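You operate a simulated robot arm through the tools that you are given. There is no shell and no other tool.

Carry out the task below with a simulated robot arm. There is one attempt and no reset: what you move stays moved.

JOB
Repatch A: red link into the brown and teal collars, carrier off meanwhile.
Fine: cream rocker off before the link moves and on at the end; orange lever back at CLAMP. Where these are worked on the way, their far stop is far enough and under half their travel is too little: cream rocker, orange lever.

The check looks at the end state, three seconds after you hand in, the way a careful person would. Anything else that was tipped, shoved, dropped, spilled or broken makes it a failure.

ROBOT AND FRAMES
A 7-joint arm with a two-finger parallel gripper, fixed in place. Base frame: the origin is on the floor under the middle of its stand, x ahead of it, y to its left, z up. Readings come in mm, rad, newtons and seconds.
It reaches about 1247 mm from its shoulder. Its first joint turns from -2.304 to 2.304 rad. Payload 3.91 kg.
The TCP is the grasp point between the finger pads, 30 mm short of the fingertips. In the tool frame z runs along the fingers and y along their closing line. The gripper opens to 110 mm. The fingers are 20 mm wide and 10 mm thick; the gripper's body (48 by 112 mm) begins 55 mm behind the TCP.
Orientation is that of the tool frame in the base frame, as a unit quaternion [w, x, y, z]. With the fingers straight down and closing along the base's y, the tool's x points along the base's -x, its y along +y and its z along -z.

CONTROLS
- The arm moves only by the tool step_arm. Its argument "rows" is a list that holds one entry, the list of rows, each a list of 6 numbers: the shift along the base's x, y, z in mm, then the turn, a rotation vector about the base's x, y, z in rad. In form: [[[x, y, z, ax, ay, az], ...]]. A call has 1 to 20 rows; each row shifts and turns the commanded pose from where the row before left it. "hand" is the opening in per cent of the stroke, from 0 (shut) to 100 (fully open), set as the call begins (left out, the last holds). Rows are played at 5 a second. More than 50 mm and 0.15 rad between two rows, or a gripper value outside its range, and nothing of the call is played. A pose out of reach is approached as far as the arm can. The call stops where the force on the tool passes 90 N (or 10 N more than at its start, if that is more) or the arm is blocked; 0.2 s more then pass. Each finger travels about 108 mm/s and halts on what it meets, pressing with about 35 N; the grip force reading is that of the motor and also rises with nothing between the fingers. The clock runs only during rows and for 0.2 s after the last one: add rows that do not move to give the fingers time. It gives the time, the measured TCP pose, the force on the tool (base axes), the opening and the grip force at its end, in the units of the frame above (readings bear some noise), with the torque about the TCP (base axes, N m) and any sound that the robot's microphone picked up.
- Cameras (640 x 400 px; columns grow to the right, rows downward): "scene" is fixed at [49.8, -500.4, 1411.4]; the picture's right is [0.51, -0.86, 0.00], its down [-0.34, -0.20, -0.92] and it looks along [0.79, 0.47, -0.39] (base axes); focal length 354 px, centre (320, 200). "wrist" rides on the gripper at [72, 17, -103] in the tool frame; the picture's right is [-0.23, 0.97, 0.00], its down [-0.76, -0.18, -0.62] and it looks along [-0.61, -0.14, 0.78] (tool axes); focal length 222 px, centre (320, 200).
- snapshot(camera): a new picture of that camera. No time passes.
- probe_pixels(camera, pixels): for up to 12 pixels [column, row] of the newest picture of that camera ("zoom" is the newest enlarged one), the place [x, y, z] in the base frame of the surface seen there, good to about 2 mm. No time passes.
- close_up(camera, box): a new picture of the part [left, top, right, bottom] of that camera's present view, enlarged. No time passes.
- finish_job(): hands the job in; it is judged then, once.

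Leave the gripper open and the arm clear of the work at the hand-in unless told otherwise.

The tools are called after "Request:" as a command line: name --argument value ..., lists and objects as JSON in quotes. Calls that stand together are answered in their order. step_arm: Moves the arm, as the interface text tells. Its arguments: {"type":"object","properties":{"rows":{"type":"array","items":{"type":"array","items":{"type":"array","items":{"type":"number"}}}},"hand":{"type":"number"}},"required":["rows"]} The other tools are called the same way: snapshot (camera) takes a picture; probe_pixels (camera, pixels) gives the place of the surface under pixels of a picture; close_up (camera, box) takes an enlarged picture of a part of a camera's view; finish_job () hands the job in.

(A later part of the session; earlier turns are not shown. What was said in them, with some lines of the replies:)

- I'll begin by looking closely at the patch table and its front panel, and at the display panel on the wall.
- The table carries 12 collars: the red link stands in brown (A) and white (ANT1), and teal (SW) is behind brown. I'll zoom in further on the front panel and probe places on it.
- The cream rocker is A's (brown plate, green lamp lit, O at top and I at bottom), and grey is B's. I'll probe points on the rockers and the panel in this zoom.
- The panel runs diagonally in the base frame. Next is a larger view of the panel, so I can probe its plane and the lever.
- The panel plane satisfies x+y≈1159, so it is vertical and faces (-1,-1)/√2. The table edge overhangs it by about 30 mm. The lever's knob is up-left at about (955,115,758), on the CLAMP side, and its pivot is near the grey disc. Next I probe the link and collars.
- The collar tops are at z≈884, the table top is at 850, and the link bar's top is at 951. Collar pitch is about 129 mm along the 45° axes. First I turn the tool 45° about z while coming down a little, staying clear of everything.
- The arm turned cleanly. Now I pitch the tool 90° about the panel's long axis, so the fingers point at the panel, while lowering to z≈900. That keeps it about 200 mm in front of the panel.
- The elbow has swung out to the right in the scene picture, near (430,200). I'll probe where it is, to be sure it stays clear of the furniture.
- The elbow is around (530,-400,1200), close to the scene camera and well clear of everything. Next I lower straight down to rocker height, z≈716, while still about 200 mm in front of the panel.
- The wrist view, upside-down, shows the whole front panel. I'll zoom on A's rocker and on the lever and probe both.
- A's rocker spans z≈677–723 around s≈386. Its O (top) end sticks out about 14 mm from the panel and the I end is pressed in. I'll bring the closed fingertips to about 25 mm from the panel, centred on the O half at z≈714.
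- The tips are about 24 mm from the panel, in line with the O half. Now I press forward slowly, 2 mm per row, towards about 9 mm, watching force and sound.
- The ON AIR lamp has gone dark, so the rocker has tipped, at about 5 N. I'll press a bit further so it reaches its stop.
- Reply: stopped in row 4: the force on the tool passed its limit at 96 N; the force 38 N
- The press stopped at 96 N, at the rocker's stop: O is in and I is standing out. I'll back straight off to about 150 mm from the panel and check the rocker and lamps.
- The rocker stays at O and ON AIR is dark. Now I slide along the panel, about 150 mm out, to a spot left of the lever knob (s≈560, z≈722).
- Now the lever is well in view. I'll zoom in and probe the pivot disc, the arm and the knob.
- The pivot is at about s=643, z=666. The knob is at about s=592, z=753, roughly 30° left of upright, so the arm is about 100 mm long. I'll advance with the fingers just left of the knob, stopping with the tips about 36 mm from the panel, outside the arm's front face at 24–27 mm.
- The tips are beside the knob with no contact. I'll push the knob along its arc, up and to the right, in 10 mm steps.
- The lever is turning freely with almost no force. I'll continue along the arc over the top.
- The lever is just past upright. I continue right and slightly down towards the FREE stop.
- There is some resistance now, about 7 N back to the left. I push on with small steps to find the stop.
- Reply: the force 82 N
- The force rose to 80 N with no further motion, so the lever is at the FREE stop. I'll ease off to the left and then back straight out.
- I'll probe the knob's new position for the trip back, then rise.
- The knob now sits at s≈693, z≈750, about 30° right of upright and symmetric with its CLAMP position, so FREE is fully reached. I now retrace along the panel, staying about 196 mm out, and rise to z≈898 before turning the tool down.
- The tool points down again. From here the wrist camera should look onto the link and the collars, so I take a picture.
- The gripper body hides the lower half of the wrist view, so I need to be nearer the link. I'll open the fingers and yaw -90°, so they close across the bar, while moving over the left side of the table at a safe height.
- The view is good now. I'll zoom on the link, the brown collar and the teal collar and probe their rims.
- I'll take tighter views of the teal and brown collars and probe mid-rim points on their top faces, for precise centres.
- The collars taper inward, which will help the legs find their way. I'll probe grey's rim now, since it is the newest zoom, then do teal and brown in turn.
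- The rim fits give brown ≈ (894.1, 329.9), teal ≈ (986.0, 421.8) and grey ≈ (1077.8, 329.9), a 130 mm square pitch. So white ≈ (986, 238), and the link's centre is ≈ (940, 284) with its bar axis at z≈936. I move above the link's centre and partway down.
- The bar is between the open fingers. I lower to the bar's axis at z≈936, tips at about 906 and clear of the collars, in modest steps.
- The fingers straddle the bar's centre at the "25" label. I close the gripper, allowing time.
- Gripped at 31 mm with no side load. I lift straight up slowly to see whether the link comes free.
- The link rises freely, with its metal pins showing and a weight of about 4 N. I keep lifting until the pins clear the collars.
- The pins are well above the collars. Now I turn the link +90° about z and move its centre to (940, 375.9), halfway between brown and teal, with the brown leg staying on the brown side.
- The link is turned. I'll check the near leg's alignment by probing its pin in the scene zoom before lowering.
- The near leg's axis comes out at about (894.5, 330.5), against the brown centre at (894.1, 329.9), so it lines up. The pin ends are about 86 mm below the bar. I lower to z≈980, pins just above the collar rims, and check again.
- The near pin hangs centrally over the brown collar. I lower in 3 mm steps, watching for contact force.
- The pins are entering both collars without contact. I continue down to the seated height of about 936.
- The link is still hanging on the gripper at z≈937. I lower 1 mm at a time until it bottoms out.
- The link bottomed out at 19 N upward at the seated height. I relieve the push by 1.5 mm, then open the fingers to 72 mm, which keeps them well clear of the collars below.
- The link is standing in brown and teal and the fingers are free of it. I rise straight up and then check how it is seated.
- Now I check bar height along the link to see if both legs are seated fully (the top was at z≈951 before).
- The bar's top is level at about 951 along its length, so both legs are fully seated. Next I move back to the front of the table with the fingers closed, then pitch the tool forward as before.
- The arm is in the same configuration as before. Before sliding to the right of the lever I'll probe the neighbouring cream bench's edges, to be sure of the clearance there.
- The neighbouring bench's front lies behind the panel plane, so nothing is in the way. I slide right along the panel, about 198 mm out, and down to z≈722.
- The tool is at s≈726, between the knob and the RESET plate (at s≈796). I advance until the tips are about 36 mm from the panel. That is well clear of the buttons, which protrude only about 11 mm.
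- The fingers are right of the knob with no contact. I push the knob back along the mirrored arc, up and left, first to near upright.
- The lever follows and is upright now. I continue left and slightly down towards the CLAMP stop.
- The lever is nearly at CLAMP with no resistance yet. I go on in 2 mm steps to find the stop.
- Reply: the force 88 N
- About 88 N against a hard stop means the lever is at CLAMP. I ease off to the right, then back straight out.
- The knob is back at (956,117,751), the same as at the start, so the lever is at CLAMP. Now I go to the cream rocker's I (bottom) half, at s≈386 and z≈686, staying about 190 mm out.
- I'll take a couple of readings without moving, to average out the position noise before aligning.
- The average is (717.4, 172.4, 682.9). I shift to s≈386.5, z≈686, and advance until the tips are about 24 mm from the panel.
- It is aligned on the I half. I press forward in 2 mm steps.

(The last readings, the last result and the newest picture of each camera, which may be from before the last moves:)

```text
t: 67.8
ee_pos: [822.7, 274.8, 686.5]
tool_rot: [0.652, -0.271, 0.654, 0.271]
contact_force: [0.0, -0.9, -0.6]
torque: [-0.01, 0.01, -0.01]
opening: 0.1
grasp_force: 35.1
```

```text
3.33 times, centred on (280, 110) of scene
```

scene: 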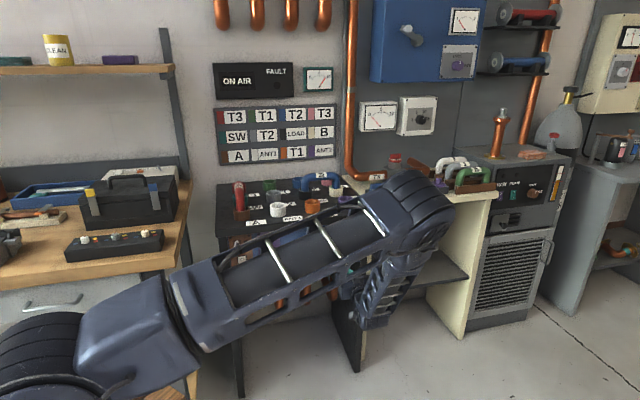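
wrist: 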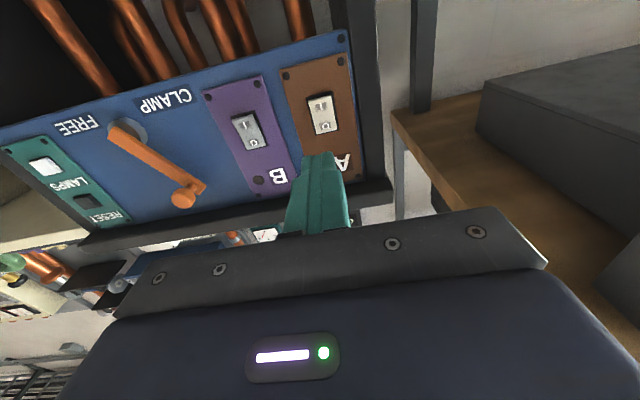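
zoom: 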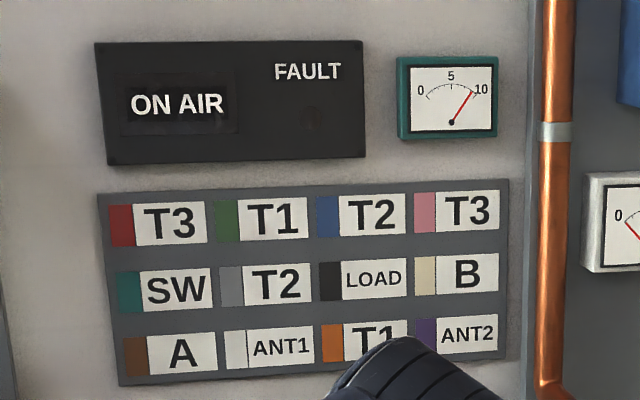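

No contact yet. I keep pressing in small steps until it tips and reaches its stop.

Request:
step_arm --rows '[[[1.06, 1.06, 0, 0, 0, 0], [1.06, 1.06, 0, 0, 0, 0], [1.06, 1.06, 0, 0, 0, 0], [0.7, 0.7, 0, 0, 0, 0], [0.7, 0.7, 0, 0, 0, 0], [0.7, 0.7, 0, 0, 0, 0]]]'

Request:
close_up --camera "wrist" --box '[230, 70, 390, 200]'

Request:
close_up --camera "scene" --box '[210, 50, 350, 170]'

```text
t: 68.7
ee_pos: [823.5, 275.8, 686.5]
tool_rot: [0.652, -0.272, 0.654, 0.271]
contact_force: [-14.1, -13.1, 2.8]
torque: [0.1, -0.27, -0.02]
opening: 0.0
grasp_force: 35.0
stopped in row 4: the force on the tool passed its limit at 95 N (the readings are from after the stop); the commanded pose is now the measured one
```

```text
3.08 times, centred on (310, 135) of wrist
```

zoom: 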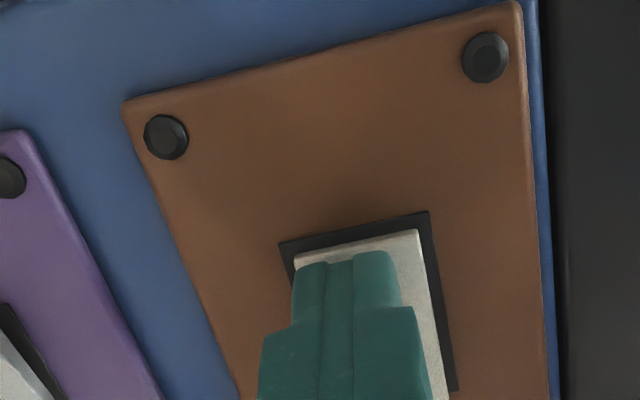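

```text
3.33 times, centred on (280, 110) of scene
```

zoom: 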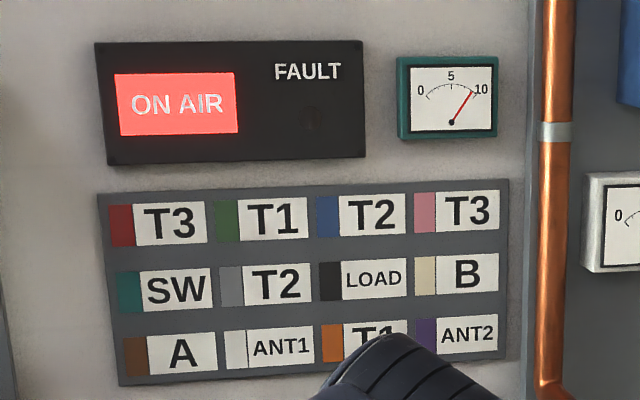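

ON AIR is lit, FAULT is dark, and the press met the stop at 95 N. I back straight away from the panel.

Request:
step_arm --rows '[[[-5, -5, 0, 0, 0, 0], [-18, -18, 0, 0, 0, 0], [-18, -18, 0, 0, 0, 0], [-18, -18, 0, 0, 0, 0], [-18, -18, 0, 0, 0, 0], [-18, -18, 0, 0, 0, 0], [-18, -18, 0, 0, 0, 0], [0, 0, 0, 0, 0, 0]]]'

Request:
snapshot --camera "wrist"

Request:
close_up --camera "wrist" --box '[250, 40, 390, 180]'

```text
t: 70.5
ee_pos: [710.7, 164.7, 686.6]
tool_rot: [0.652, -0.27, 0.656, 0.27]
contact_force: [-0.1, 0.2, 0.8]
torque: [0.02, -0.02, -0.03]
opening: 0.0
grasp_force: 35.0
```

```text
taken
```

wrist: 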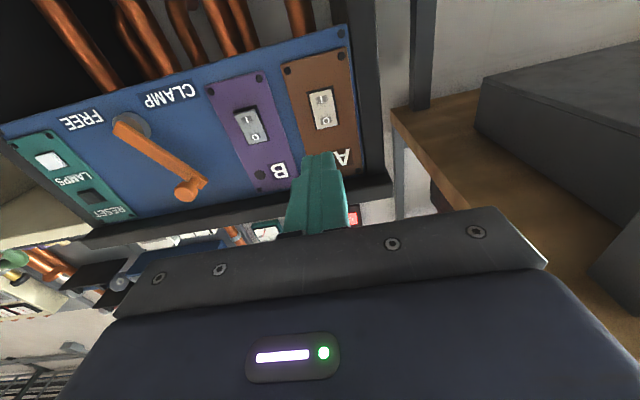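

```text
2.86 times, centred on (320, 110) of wrist
```

zoom: 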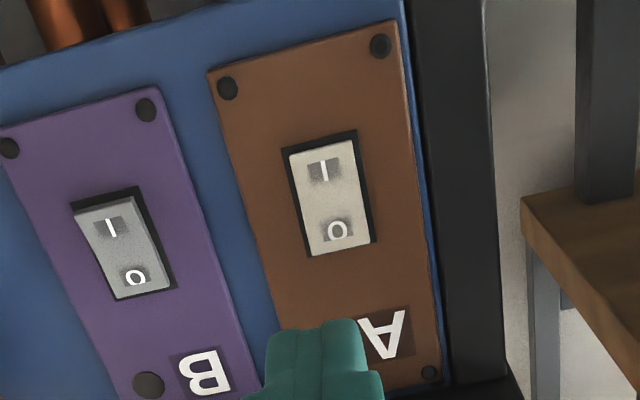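

The rocker rests at I. I raise the arm, pitch the tool back down and open the gripper, ending clear of the work and away from the table.

Request:
step_arm --rows '[[[0, 0, 30, 0, 0, 0], [0, 0, 30, 0, 0, 0], [0, 0, 30, 0, 0, 0], [0, 0, 30, 0, 0, 0], [0, 0, 30, 0, 0, 0], [0, 0, 30, 0, 0, 0], [0, 0, 30, 0, 0, 0], [0, 0, 0, 0, 0, 0]]]'

Request:
step_arm --rows '[[[0, 0, 18, -0.0926, 0.0926, 0], [0, 0, 18, -0.0926, 0.0926, 0], [0, 0, 18, -0.0926, 0.0926, 0], [0, 0, 18, -0.0926, 0.0926, 0], [0, 0, 18, -0.0926, 0.0926, 0], [0, 0, 18, -0.0926, 0.0926, 0], [0, 0, 18, -0.0926, 0.0926, 0], [0, 0, 18, -0.0926, 0.0926, 0], [0, 0, 18, -0.0926, 0.0926, 0], [0, 0, 18, -0.0926, 0.0926, 0], [0, 0, 18, -0.0926, 0.0926, 0], [0, 0, 18, -0.0926, 0.0926, 0], [0, 0, 0, 0, 0, 0]]]' --hand 100

Request:
snapshot --camera "scene"

Request:
close_up --camera "scene" --box '[210, 160, 380, 285]'

Request:
close_up --camera "scene" --box '[340, 80, 520, 210]'

```text
t: 72.3
ee_pos: [711.1, 163.9, 895.7]
tool_rot: [0.651, -0.271, 0.656, 0.27]
contact_force: [-0.3, -0.3, 0.5]
torque: [-0.02, 0.02, 0.0]
opening: 0.1
grasp_force: 34.9
```

```text
t: 75.1
ee_pos: [711.6, 163.9, 1112.2]
tool_rot: [-0.004, -0.382, 0.924, 0.0]
contact_force: [0.5, 0.4, 0.3]
torque: [0.0, 0.0, -0.04]
opening: 110.2
grasp_force: 0.1
```

```text
taken
```

scene: 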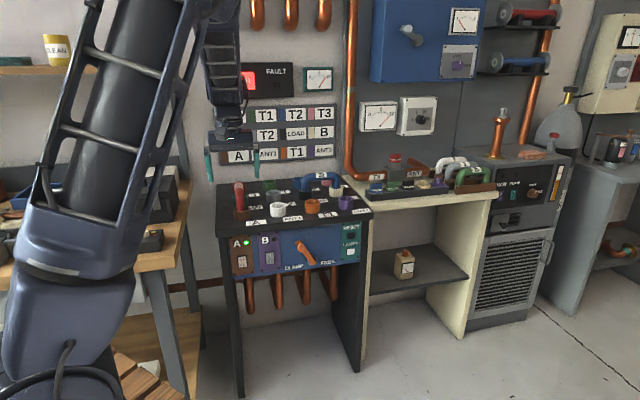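

```text
3.20 times, centred on (295, 222) of scene
```

zoom: 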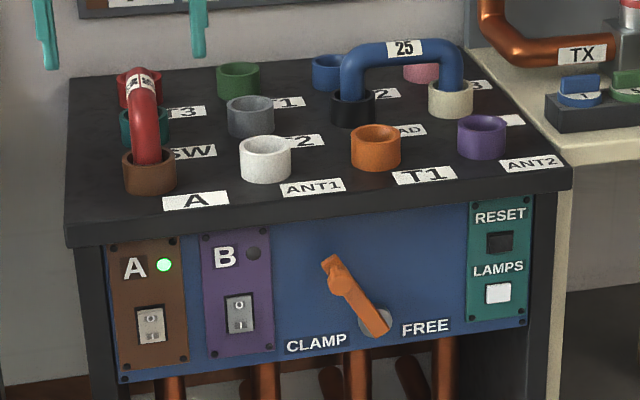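

```text
3.08 times, centred on (430, 145) of scene
```

zoom: 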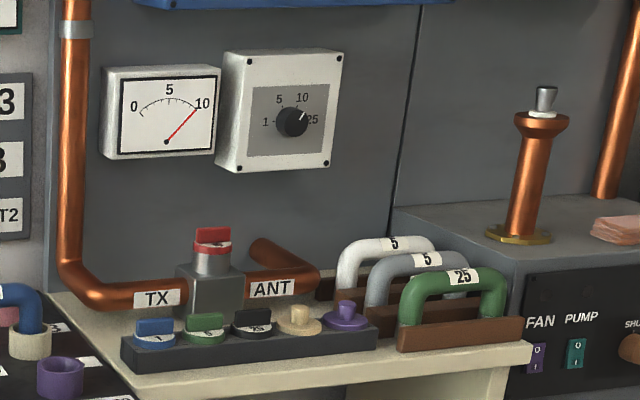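

All conditions check out in these pictures:
- **Link:** the red link stands in brown and teal.
- **Lever:** the orange lever is at CLAMP.
- **Rocker:** the cream rocker is on, with A's lamp green and ON AIR lit. No FAULT shows.
- **Surroundings:** the neighbouring bench looks unchanged.
- **Arm:** the gripper is open and clear of the work.

I hand the job in.

Request:
finish_job

```text
The job is handed in.
```

I moved the red link from the brown and white collars to the brown and teal collars, and handed the job in. The hand-in returned no verdict.

- **Carrier:** I switched the cream rocker off before touching the link, and ON AIR went dark. I switched it back on at the end. A's lamp is green, ON AIR is lit and FAULT is dark.
- **Orange lever:** I took it to its FREE stop for the move. It is now back at its CLAMP stop, where its knob reads the same position as at the start.
- **Red link:** it stands level at its original height, with both legs fully seated.
- **Surroundings:** nothing else touched or moved in the pictures I took. The gripper is open and the arm is clear of the table.
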